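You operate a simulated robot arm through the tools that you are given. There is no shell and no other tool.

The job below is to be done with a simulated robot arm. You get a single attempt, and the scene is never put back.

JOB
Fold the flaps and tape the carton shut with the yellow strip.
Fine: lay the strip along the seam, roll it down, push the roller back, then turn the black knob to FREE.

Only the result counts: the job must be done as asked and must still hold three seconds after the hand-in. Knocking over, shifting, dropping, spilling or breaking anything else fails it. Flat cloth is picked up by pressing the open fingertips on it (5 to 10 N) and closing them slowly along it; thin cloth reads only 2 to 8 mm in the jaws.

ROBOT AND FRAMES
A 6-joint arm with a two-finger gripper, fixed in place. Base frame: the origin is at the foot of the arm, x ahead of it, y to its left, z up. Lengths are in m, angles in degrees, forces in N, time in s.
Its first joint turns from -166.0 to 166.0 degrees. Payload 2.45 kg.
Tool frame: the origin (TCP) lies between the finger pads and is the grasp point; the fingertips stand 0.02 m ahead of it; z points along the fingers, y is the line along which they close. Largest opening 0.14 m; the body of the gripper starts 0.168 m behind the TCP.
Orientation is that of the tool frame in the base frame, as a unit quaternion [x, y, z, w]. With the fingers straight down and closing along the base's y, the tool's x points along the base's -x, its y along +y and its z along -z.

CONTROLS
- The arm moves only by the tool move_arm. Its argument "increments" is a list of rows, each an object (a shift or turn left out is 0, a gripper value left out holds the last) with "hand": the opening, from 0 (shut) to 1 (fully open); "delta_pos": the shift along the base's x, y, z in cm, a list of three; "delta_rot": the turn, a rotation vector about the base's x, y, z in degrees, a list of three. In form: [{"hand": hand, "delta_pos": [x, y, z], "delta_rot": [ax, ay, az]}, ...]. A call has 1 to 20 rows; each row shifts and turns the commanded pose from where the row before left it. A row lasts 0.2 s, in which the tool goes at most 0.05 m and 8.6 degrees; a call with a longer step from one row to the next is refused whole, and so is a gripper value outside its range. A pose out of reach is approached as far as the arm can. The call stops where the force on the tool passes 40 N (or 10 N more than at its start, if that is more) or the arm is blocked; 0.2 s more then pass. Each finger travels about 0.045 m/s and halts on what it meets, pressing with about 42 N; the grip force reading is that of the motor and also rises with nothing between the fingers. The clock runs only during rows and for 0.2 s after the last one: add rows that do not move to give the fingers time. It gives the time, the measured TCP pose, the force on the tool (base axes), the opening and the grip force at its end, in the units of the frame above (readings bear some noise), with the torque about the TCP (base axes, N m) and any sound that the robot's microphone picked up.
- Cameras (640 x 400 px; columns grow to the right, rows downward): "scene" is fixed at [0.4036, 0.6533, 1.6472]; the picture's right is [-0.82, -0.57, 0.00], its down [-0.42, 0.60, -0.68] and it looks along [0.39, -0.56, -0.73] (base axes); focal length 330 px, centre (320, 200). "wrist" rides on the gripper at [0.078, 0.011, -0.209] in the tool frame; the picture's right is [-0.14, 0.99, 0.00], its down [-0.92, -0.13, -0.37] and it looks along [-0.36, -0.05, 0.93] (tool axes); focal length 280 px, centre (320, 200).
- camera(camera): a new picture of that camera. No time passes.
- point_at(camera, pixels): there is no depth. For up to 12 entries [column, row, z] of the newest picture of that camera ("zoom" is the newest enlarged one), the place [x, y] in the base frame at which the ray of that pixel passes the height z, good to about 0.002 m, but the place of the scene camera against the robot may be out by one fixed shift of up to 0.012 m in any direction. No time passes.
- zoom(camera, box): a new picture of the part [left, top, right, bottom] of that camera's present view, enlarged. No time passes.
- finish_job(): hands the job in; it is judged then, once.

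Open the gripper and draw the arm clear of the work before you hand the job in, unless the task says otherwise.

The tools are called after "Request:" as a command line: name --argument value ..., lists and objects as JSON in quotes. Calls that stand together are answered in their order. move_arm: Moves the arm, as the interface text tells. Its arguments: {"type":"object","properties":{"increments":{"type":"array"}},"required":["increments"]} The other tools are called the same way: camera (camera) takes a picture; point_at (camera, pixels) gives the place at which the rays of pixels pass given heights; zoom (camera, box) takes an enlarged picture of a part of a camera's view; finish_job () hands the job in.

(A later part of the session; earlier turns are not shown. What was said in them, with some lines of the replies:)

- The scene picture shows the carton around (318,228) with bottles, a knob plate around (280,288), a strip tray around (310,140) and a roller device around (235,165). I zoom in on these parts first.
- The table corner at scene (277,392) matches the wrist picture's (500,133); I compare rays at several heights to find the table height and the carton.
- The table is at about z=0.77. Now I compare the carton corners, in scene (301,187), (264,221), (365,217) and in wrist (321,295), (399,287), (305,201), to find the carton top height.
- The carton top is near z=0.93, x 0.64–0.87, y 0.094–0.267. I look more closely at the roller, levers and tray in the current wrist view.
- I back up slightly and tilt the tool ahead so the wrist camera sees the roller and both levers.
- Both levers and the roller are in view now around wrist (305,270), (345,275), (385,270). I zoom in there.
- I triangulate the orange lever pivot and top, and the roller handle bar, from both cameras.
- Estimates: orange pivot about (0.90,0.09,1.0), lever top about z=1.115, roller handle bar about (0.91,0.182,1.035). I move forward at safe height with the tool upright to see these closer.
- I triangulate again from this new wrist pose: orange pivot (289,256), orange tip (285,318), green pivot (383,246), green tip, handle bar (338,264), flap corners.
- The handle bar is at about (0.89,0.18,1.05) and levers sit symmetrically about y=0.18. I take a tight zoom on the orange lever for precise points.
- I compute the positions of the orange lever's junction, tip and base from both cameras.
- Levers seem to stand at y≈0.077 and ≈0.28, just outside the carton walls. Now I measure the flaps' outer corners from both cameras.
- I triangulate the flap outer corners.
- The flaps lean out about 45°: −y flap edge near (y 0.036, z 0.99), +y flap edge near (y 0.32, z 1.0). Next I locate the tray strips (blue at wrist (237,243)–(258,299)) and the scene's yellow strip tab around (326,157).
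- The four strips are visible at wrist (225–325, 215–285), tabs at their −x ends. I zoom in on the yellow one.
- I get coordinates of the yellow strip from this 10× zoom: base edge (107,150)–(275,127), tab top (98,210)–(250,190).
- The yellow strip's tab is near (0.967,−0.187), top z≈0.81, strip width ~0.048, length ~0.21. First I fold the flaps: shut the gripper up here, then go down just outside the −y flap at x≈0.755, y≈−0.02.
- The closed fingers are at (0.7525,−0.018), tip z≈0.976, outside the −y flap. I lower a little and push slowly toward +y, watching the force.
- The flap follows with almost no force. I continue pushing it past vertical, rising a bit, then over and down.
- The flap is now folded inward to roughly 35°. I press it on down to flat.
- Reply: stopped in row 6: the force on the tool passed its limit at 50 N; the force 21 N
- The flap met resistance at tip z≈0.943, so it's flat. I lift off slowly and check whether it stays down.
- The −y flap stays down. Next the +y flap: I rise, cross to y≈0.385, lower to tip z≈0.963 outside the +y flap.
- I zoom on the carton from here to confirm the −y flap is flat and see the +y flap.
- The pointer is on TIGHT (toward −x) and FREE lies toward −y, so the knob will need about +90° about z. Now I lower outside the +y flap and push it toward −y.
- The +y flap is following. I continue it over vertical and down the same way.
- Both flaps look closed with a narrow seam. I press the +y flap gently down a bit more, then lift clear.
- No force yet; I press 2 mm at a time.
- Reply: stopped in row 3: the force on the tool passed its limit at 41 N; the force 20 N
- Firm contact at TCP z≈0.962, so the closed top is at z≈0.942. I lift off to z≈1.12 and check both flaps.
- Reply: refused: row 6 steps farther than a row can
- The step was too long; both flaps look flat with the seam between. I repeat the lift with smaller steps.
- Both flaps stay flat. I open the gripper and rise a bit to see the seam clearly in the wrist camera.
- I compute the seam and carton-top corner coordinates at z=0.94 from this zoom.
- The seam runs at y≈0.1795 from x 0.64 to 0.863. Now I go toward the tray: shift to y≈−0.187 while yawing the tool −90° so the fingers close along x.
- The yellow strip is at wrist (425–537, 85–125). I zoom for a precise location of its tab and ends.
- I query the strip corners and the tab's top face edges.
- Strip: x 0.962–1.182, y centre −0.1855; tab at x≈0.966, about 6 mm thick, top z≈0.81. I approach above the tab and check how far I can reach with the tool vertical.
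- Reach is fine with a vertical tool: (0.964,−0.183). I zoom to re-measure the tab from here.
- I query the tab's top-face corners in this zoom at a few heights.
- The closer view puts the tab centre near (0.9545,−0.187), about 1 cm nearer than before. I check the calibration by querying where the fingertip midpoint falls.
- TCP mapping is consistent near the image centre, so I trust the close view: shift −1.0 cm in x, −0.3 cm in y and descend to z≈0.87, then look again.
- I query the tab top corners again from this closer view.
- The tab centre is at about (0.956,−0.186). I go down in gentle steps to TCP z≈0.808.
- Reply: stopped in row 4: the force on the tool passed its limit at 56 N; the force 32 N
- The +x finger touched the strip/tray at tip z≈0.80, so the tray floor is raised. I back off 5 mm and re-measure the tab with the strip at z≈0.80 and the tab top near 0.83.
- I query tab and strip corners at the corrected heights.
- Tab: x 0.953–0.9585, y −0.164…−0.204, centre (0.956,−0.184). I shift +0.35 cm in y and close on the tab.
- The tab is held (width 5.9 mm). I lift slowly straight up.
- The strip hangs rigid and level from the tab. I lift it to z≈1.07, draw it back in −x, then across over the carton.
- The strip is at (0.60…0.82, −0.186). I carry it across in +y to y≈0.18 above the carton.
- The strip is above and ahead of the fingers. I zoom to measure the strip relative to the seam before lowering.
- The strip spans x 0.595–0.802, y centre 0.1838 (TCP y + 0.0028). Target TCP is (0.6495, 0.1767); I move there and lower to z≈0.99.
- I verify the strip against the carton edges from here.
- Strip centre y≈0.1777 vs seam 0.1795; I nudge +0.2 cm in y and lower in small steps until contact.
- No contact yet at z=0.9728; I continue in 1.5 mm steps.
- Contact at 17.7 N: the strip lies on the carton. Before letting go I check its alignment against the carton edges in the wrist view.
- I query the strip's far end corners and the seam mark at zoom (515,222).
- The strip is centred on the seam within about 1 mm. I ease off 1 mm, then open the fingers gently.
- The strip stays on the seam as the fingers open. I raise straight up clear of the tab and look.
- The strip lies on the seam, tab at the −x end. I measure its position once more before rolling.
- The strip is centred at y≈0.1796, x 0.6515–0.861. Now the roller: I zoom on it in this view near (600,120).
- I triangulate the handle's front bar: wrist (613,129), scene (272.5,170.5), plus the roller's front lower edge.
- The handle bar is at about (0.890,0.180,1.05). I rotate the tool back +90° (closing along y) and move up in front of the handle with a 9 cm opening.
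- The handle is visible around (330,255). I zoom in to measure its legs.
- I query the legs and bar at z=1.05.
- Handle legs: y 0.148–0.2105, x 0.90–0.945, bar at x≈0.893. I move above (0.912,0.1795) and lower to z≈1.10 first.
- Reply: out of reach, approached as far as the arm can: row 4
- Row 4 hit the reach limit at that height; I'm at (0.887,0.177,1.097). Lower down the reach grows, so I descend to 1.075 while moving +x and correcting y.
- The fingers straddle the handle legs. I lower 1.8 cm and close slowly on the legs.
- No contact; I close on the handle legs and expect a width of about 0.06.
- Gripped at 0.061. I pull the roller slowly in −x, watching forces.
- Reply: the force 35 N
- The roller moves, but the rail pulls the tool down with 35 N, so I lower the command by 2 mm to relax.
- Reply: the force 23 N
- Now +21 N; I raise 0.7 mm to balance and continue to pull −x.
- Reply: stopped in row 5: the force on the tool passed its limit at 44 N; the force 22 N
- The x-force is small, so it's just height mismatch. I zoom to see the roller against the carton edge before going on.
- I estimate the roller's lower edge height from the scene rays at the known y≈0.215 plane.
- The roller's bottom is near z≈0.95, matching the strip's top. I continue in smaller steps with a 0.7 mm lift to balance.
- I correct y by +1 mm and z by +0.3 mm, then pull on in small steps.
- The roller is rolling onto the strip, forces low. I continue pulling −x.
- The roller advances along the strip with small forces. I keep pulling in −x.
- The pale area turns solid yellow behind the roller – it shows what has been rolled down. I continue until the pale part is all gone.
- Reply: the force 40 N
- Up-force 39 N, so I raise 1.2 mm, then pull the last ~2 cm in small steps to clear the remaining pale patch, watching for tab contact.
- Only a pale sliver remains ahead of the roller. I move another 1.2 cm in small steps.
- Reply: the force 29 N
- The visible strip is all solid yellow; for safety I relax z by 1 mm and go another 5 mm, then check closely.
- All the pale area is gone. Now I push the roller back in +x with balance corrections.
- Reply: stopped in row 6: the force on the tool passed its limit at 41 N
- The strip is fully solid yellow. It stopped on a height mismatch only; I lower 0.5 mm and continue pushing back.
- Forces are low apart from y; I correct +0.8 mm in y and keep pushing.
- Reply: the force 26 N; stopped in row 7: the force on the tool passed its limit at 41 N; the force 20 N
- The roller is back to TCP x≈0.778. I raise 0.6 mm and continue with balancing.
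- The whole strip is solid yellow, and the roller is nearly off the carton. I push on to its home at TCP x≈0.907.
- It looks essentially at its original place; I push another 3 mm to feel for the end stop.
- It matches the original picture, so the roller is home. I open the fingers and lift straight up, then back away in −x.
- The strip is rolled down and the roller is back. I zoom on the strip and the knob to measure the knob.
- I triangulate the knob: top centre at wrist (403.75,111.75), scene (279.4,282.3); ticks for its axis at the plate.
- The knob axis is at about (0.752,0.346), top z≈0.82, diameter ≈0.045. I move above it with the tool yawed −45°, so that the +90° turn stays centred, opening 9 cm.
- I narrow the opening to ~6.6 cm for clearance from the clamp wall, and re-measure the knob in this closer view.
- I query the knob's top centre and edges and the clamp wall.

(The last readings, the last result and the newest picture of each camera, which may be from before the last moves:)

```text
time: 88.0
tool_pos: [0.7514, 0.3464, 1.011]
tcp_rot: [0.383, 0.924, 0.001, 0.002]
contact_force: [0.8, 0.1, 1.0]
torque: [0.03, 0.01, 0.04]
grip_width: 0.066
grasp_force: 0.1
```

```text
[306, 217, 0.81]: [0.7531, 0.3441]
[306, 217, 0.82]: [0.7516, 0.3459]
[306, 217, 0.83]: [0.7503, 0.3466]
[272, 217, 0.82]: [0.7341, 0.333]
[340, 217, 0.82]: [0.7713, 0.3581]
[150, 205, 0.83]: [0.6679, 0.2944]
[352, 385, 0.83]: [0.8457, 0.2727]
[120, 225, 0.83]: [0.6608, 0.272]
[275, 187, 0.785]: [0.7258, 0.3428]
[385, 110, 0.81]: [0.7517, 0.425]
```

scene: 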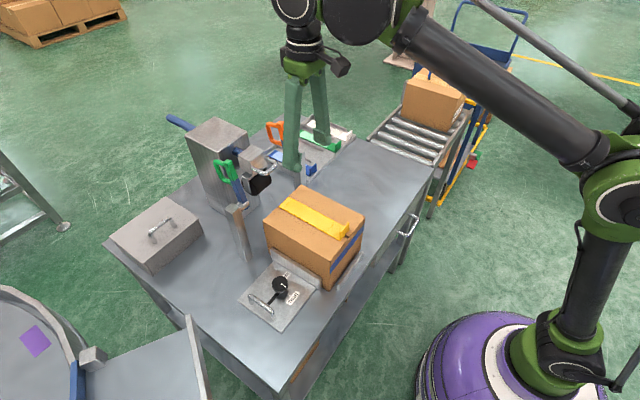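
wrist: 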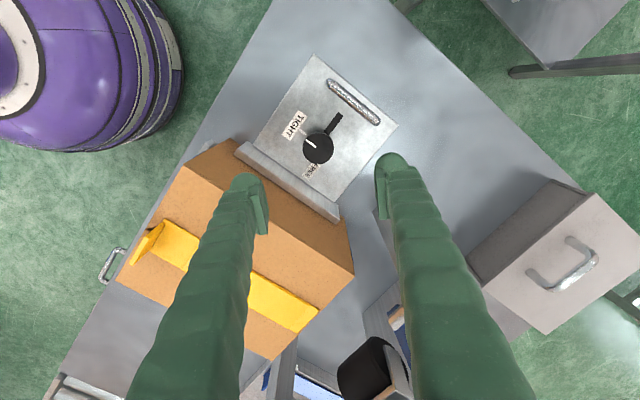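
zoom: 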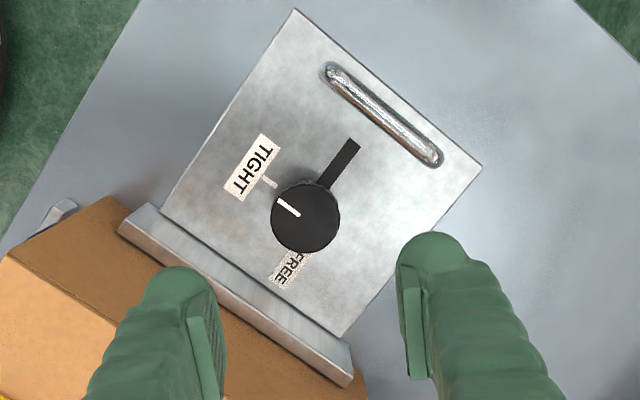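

Knob centre (0.7515,0.346), diameter 0.045. With a 5.9 cm opening I lower to z≈0.86 and check.

Request:
move_arm --increments '[{"hand": 0.42, "delta_pos": [0, 0, -4]}, {"delta_pos": [0, 0, -4]}, {"delta_pos": [0, 0, -4]}, {"delta_pos": [0, 0, -3]}, {"delta_pos": [0, 0, 0]}]'

Request:
camera --camera "wrist"

Request:
zoom --camera "scene" --box '[220, 210, 340, 320]'

```text
time: 89.2
tool_pos: [0.7502, 0.3456, 0.8538]
tcp_rot: [0.383, 0.924, 0.0, 0.002]
contact_force: [1.0, -0.4, -0.6]
torque: [0.0, 0.01, 0.0]
grip_width: 0.0587
grasp_force: 0.1
```

```text
taken
```

wrist: 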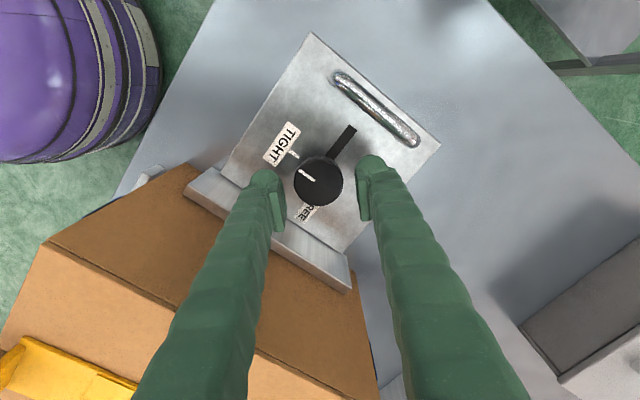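

```text
3.64 times, centred on (280, 265) of scene
```

zoom: 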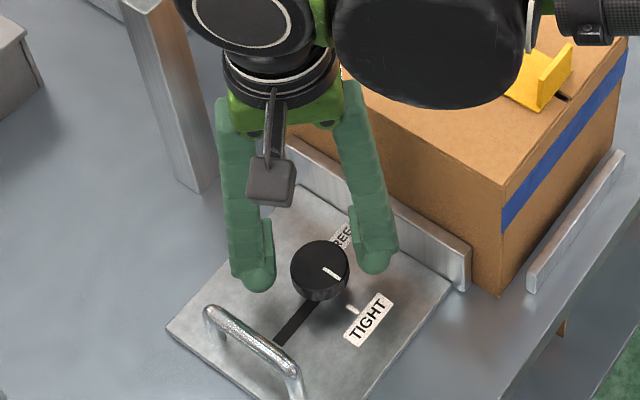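

The fingers straddle the knob (centre at wrist (320,182)). I lower 3 cm and close on it.

Request:
move_arm --increments '[{"hand": 0.42, "delta_pos": [0.1, 0.05, -1.5]}, {"delta_pos": [0, 0, -1]}, {"delta_pos": [0, 0, -0.6]}, {"delta_pos": [0, 0, 0]}]'

Request:
zoom --camera "scene" --box '[230, 220, 330, 310]'

```text
time: 90.2
tool_pos: [0.7533, 0.3464, 0.826]
tcp_rot: [0.383, 0.924, 0.0, 0.002]
contact_force: [0.6, 0.5, -0.3]
torque: [-0.04, 0.02, -0.01]
grip_width: 0.0589
grasp_force: 0.2
```

```text
4.44 times, centred on (280, 265) of scene
```

zoom: 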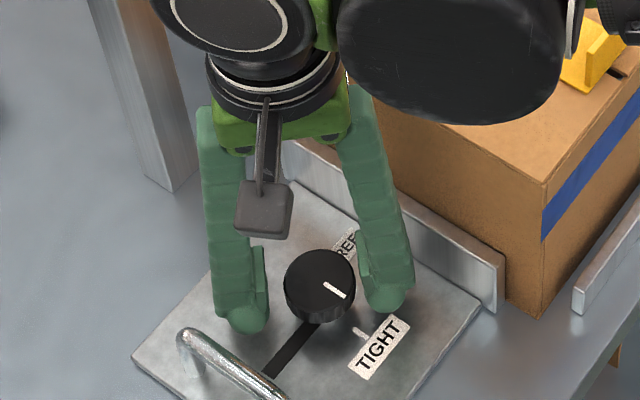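

The fingers are either side of the knob with no contact. I close on it.

Request:
move_arm --increments '[{"hand": 0.37}, {"hand": 0.33}, {"hand": 0.3}, {"hand": 0.27}, {"hand": 0.25}, {"hand": 0.25}]'

Request:
zoom --camera "wrist" --box '[230, 90, 420, 260]'

```text
time: 91.6
tool_pos: [0.7531, 0.3435, 0.8266]
tcp_rot: [0.382, 0.924, 0.001, 0.002]
contact_force: [-10.3, -14.2, -5.2]
torque: [-0.03, 0.05, 0.03]
grip_width: 0.0464
grasp_force: 8.4
```

```text
2.35 times, centred on (325, 175) of wrist
```

zoom: 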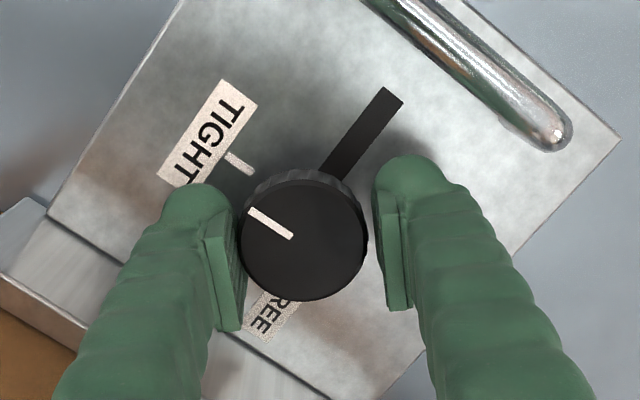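

Only the −,− finger touches so far. I shift the tool about 1 mm toward (−x,−y) to centre and then close fully.

Request:
move_arm --increments '[{"hand": 0.25, "delta_pos": [-0.08, -0.08, 0]}, {"hand": 0.25, "delta_pos": [0, 0, 0]}, {"hand": 0.2}, {"hand": 0.2}]'

```text
time: 92.6
tool_pos: [0.7513, 0.3444, 0.827]
tcp_rot: [0.383, 0.924, 0.001, 0.002]
contact_force: [-14.7, -19.3, -5.4]
torque: [-0.05, 0.13, 0.02]
grip_width: 0.0435
grasp_force: 11.5
```

Still a lateral push of 24 N; I shift another 1 mm toward (−x,−y) and let the fingers settle.

Request:
move_arm --increments '[{"hand": 0.2, "delta_pos": [-0.05, -0.05, 0]}, {"hand": 0.2, "delta_pos": [-0.05, -0.05, 0]}, {"hand": 0.2}]'

Request:
zoom --camera "wrist" --box '[230, 90, 420, 260]'

```text
time: 93.4
tool_pos: [0.7507, 0.3446, 0.8264]
tcp_rot: [0.383, 0.924, 0.002, 0.003]
contact_force: [17.4, -1.0, 31.2]
torque: [0.2, -0.27, -0.02]
grip_width: 0.042
grasp_force: 45.4
```

```text
2.35 times, centred on (325, 175) of wrist
```

zoom: 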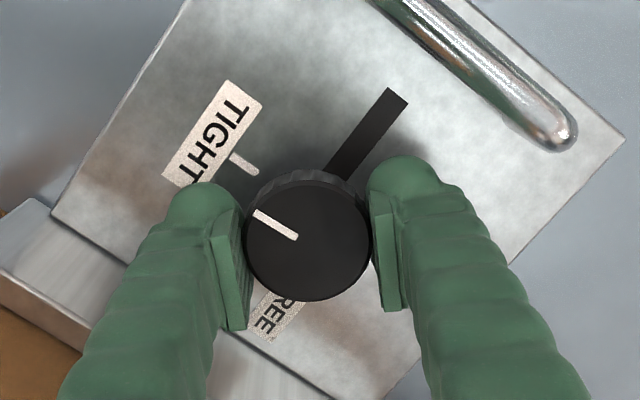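

Both fingers now grip the knob (0.042, 45 N). I relax the residual forces: +1 mm z, +0.6 mm x.

Request:
move_arm --increments '[{"hand": 0.2, "delta_pos": [0.06, 0, 0.1]}, {"hand": 0.2}]'

```text
time: 94.0
tool_pos: [0.7515, 0.3432, 0.8281]
tcp_rot: [0.382, 0.924, 0.0, 0.002]
contact_force: [12.2, 2.1, 11.0]
torque: [0.18, -0.19, -0.01]
grip_width: 0.0421
grasp_force: 44.9
```

Forces are modest. I start turning +z in small steps and check the pointer follows.

Request:
move_arm --increments '[{"hand": 0.2, "delta_pos": [0.04, 0, 0.03]}, {"delta_rot": [0, 0, 5]}, {"delta_rot": [0, 0, 5]}, {"delta_rot": [0, 0, 5]}, {"delta_rot": [0, 0, 0]}]'

Request:
zoom --camera "wrist" --box '[230, 90, 420, 260]'

```text
time: 95.2
tool_pos: [0.7522, 0.3429, 0.8269]
tcp_rot: [0.258, 0.966, 0.001, 0.002]
contact_force: [-10.2, -1.3, -34.6]
torque: [0.06, 0.05, 0.0]
grip_width: 0.0417
grasp_force: 44.4
```

```text
2.35 times, centred on (325, 175) of wrist
```

zoom: 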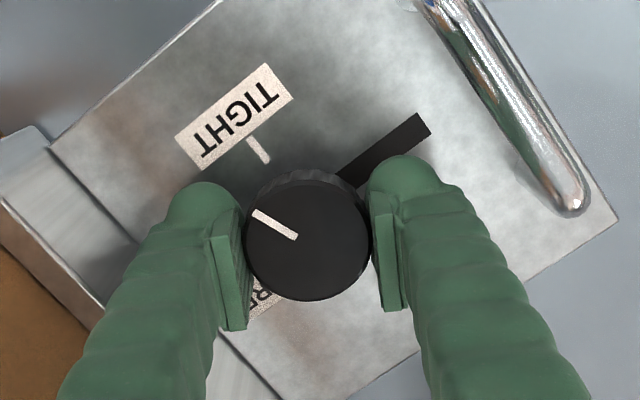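

The knob turns with the hand (pointer stays fixed in the image while the plate turns). I relax z by −1.1 mm and continue turning.

Request:
move_arm --increments '[{"hand": 0.2, "delta_pos": [-0.04, 0, -0.1]}, {"delta_rot": [0, 0, 5]}, {"delta_rot": [0, 0, 5]}, {"delta_rot": [0, 0, 5]}, {"delta_rot": [0, 0, 5]}, {"delta_rot": [0, 0, 5]}, {"delta_rot": [0, 0, 0]}]'

Request:
zoom --camera "wrist" --box '[230, 90, 420, 260]'

```text
time: 96.8
tool_pos: [0.7508, 0.3429, 0.8274]
tcp_rot: [0.043, 0.999, 0.002, 0.002]
contact_force: [4.5, 8.7, 6.1]
torque: [0.13, 0.06, -0.01]
grip_width: 0.0418
grasp_force: 45.2
```

```text
2.35 times, centred on (325, 175) of wrist
```

zoom: 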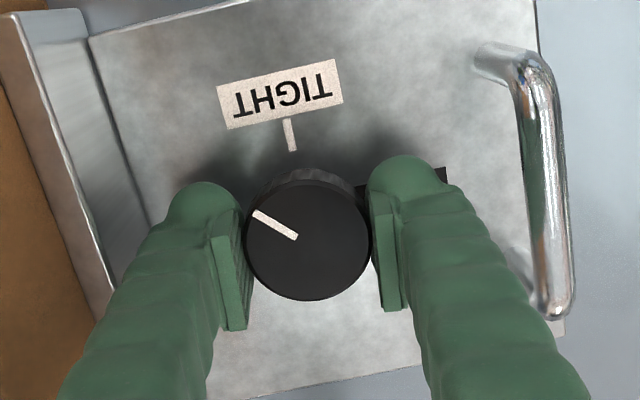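

Turned about 40° so far. I continue another 30°.

Request:
move_arm --increments '[{"hand": 0.2, "delta_pos": [0.02, 0.04, 0.02]}, {"delta_rot": [0, 0, 5]}, {"delta_rot": [0, 0, 5]}, {"delta_rot": [0, 0, 5]}, {"delta_rot": [0, 0, 5]}, {"delta_rot": [0, 0, 5]}, {"delta_rot": [0, 0, 5]}, {"delta_rot": [0, 0, 0]}]'

Request:
zoom --camera "wrist" --box '[230, 90, 420, 260]'

```text
time: 98.6
tool_pos: [0.7518, 0.3442, 0.8274]
tcp_rot: [-0.217, 0.976, 0.001, 0.001]
contact_force: [11.2, 8.3, 7.7]
torque: [0.29, -0.4, -0.01]
grip_width: 0.0416
grasp_force: 44.9
```

```text
2.35 times, centred on (325, 175) of wrist
```

zoom: 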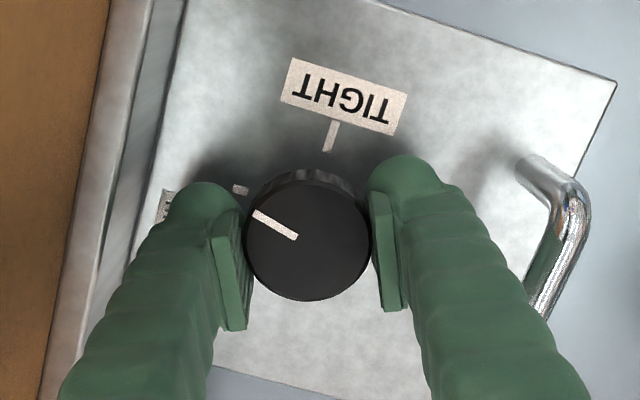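

Turned 70°; the FREE tick is near (240,190). I turn the last 20°.

Request:
move_arm --increments '[{"hand": 0.2, "delta_pos": [0.04, 0.03, 0.02]}, {"delta_rot": [0, 0, 5]}, {"delta_rot": [0, 0, 5]}, {"delta_rot": [0, 0, 5]}, {"delta_rot": [0, 0, 4]}, {"delta_rot": [0, 0, 0]}]'

Request:
zoom --camera "wrist" --box '[230, 90, 420, 260]'

Request:
zoom --camera "scene" --box '[220, 210, 340, 320]'

```text
time: 100.0
tool_pos: [0.7518, 0.3443, 0.8273]
tcp_rot: [-0.375, 0.927, 0.002, 0.0]
contact_force: [-5.3, 6.0, -5.4]
torque: [0.21, -0.09, -0.42]
grip_width: 0.0421
grasp_force: 45.3
```

```text
2.35 times, centred on (325, 175) of wrist
```

zoom: 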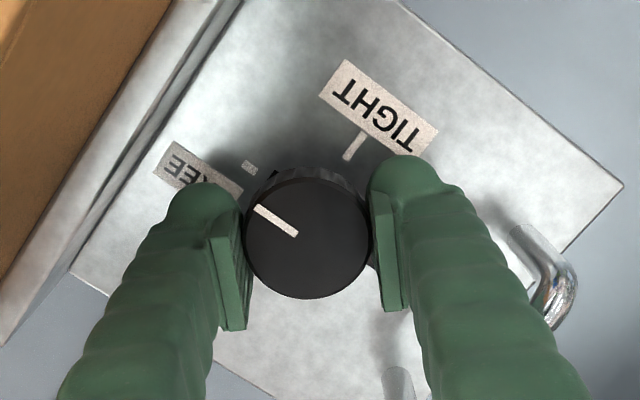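

```text
3.64 times, centred on (280, 265) of scene
```

zoom: 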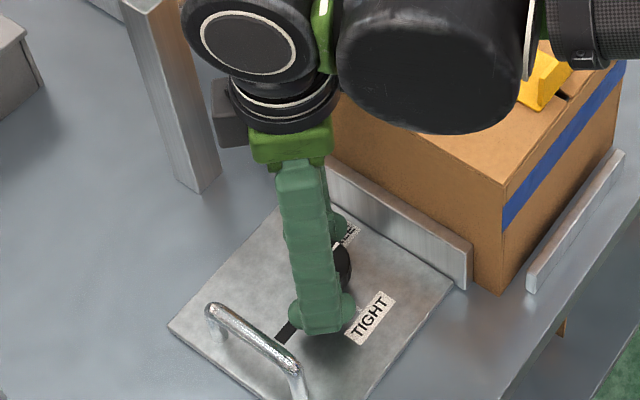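

A resisting torque of −0.42 N·m appears at about 89° and the pointer lines up with the FREE tick as it did with TIGHT. I add 2° more to seat it at the stop.

Request:
move_arm --increments '[{"hand": 0.2, "delta_rot": [0, 0, 1]}, {"delta_rot": [0, 0, 1]}, {"delta_rot": [0, 0, 0]}]'

```text
time: 100.8
tool_pos: [0.7511, 0.3447, 0.8283]
tcp_rot: [-0.391, 0.92, 0.002, 0.001]
contact_force: [0.1, 6.8, 11.6]
torque: [-0.02, 0.13, -0.38]
grip_width: 0.0422
grasp_force: 45.7
```

I open the fingers gently and lift straight up.

Request:
move_arm --increments '[{"hand": 0.3}, {"hand": 0.33}, {"hand": 0.37}, {"hand": 0.4}, {"hand": 0.4}, {"delta_pos": [0, 0, 1]}, {"delta_pos": [0, 0, 2]}, {"delta_pos": [0, 0, 3]}, {"delta_pos": [0, 0, 4]}, {"delta_pos": [0, 0, 4]}, {"delta_pos": [0, 0, 4]}, {"delta_pos": [0, 0, 4]}, {"delta_pos": [0, 0, 0]}]'

Request:
camera --camera "wrist"

Request:
zoom --camera "scene" --box '[220, 210, 340, 320]'

```text
time: 103.6
tool_pos: [0.751, 0.3436, 1.0448]
tcp_rot: [-0.391, 0.92, 0.001, 0.002]
contact_force: [-0.5, 0.4, 0.5]
torque: [-0.02, -0.05, 0.04]
grip_width: 0.0559
grasp_force: 0.0
```

```text
taken
```

wrist: 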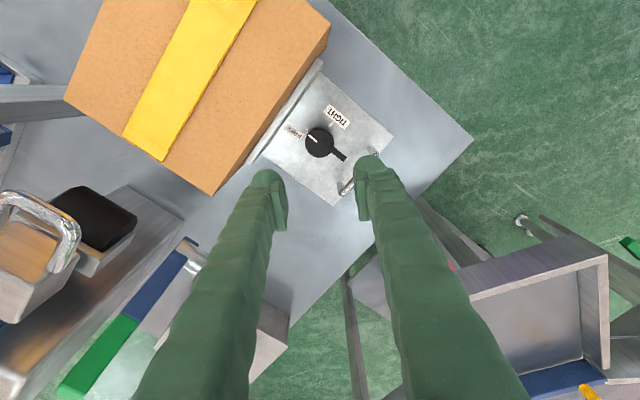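

```text
3.64 times, centred on (280, 265) of scene
```

zoom: 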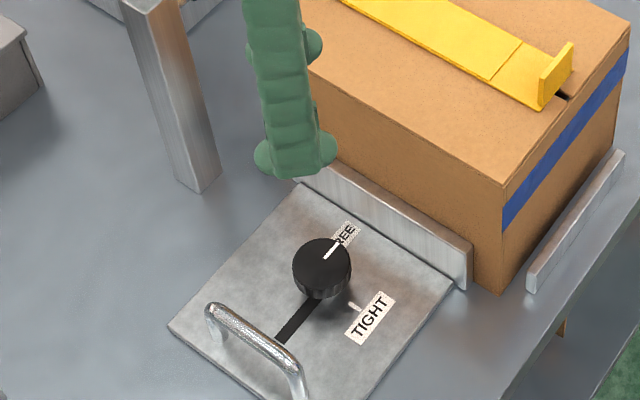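

The pointer now points at FREE. I zoom in on the knob to verify its alignment with the FREE tick.

Request:
zoom --camera "wrist" --box '[260, 90, 390, 200]'

Request:
zoom --camera "wrist" --box '[60, 0, 340, 200]'

Request:
camera --camera "scene"

```text
3.64 times, centred on (325, 145) of wrist
```

zoom: 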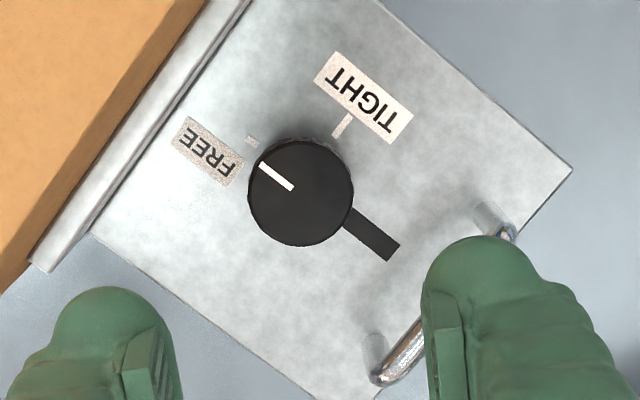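

```text
2.00 times, centred on (200, 100) of wrist
```

zoom: 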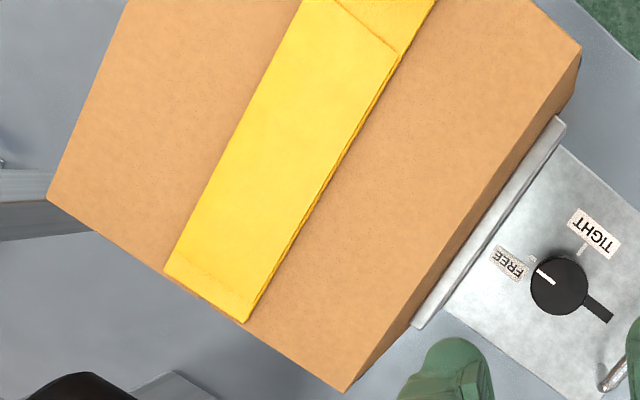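

```text
taken
```

scene: 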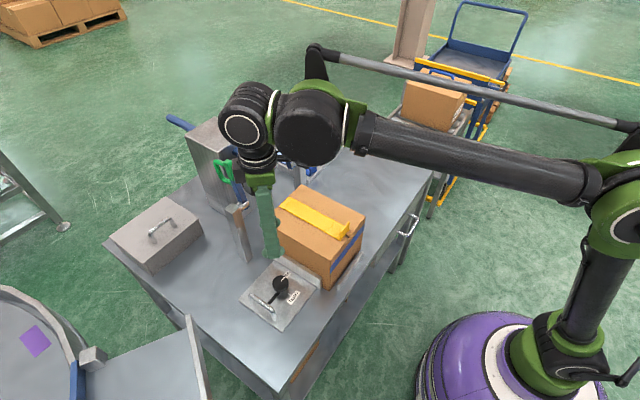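

The pointer is parallel to the slot, aligned at FREE; the taped carton is intact. I raise and draw the arm back, opening the gripper, and let some time pass.

Request:
move_arm --increments '[{"hand": 0.4, "delta_pos": [0, 0, 4]}, {"delta_pos": [0, 0, 4]}, {"delta_pos": [0, 0, 4]}, {"delta_pos": [-3, -1, 3]}, {"hand": 1, "delta_pos": [-4, -1, 0]}, {"delta_pos": [-4, -2, 0]}, {"delta_pos": [-4, -2, 0]}, {"delta_pos": [-4, -2, 0]}, {"delta_pos": [-4, -2, 0]}, {"delta_pos": [-3, -2, 0]}, {"delta_pos": [0, 0, 0]}, {"delta_pos": [0, 0, 0]}, {"delta_pos": [0, 0, 0]}, {"delta_pos": [0, 0, 0]}, {"delta_pos": [0, 0, 0]}]'

Request:
camera --camera "scene"

Request:
zoom --camera "scene" --box '[160, 100, 380, 320]'

Request:
camera --camera "wrist"

```text
time: 106.8
tool_pos: [0.4916, 0.2264, 1.1978]
tcp_rot: [-0.391, 0.92, 0.002, 0.002]
contact_force: [-0.1, 0.1, 0.4]
torque: [0.01, 0.01, 0.02]
grip_width: 0.1402
grasp_force: 0.2
```

```text
taken
```

scene: 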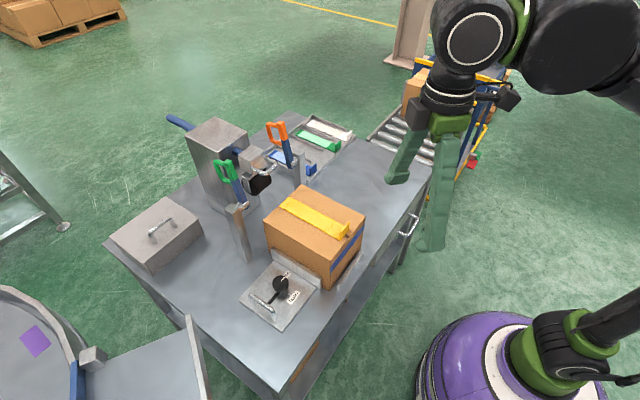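

```text
1.82 times, centred on (270, 210) of scene
```

zoom: 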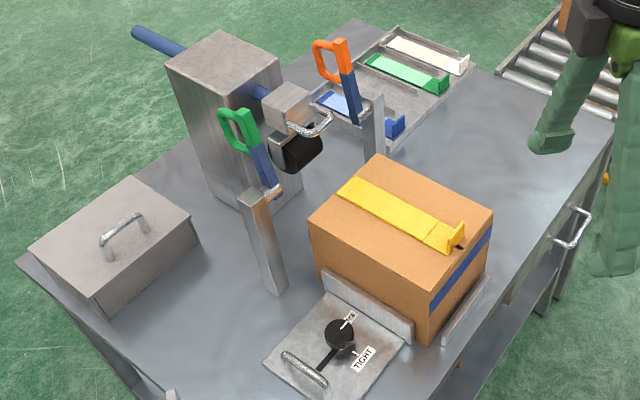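

```text
taken
```

wrist: 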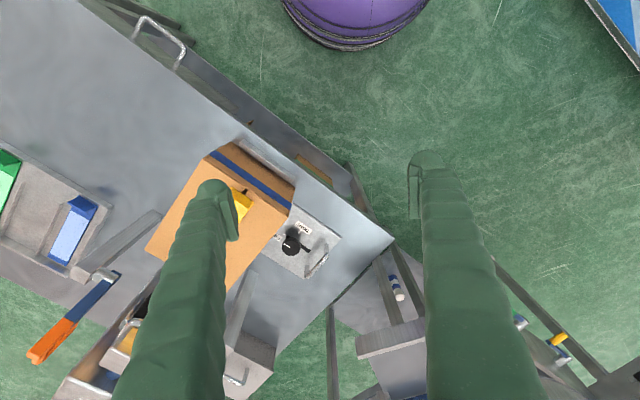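

Everything looks in place. I compare the roller's home position with the initial picture using the same zoom box as before.

Request:
zoom --camera "scene" --box '[200, 140, 328, 220]'

Request:
zoom --camera "scene" --box '[220, 230, 348, 330]'

```text
5.00 times, centred on (264, 180) of scene
```

zoom: 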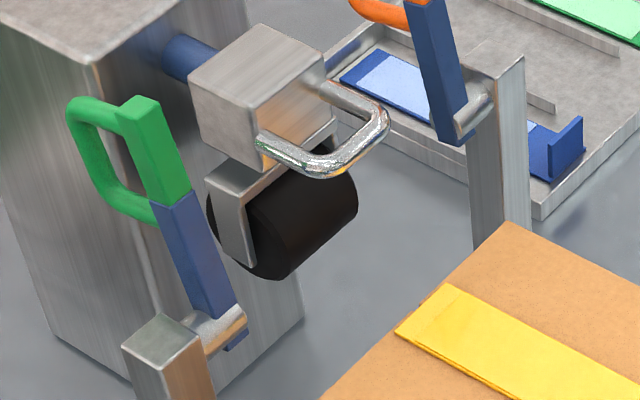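

```text
4.00 times, centred on (284, 280) of scene
```

zoom: 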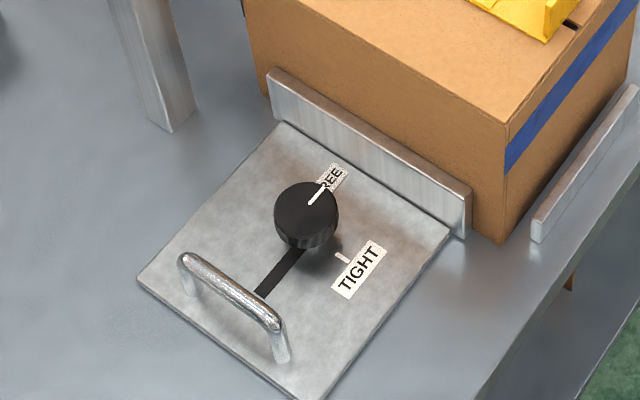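

The roller is exactly at its starting place, the knob points to FREE, the strip is rolled down and solid yellow, the flaps are shut, and the arm is clear with the gripper open. I hand the job in.

Request:
finish_job

```text
The job is handed in.
```

I folded both flaps and taped the carton shut with the yellow strip. The job is handed in, but I got no verdict back, only confirmation of the hand-in.

- **Flaps:** both are folded flat and stayed down on their own.
- **Strip:** it lies along the seam, centred within about 1 mm across it. Its tab is at the end nearest the robot base.
- **Rolling:** I pulled the roller along the strip until the whole pale area had turned solid yellow.
- **Roller:** it is pushed back and matches its starting position in the pictures.
- **Knob:** it is turned about 90° and its pointer is at FREE.
- **Clamp plate:** with the clamp loose, the plate may have moved by a fraction of a millimetre. The change in the picture was about a pixel or less.
- **Levers:** I left the orange and green levers alone, since the flaps held without them.

I drew the arm clear with the gripper open. Everything I could see was still in place about three seconds after the knob was released.
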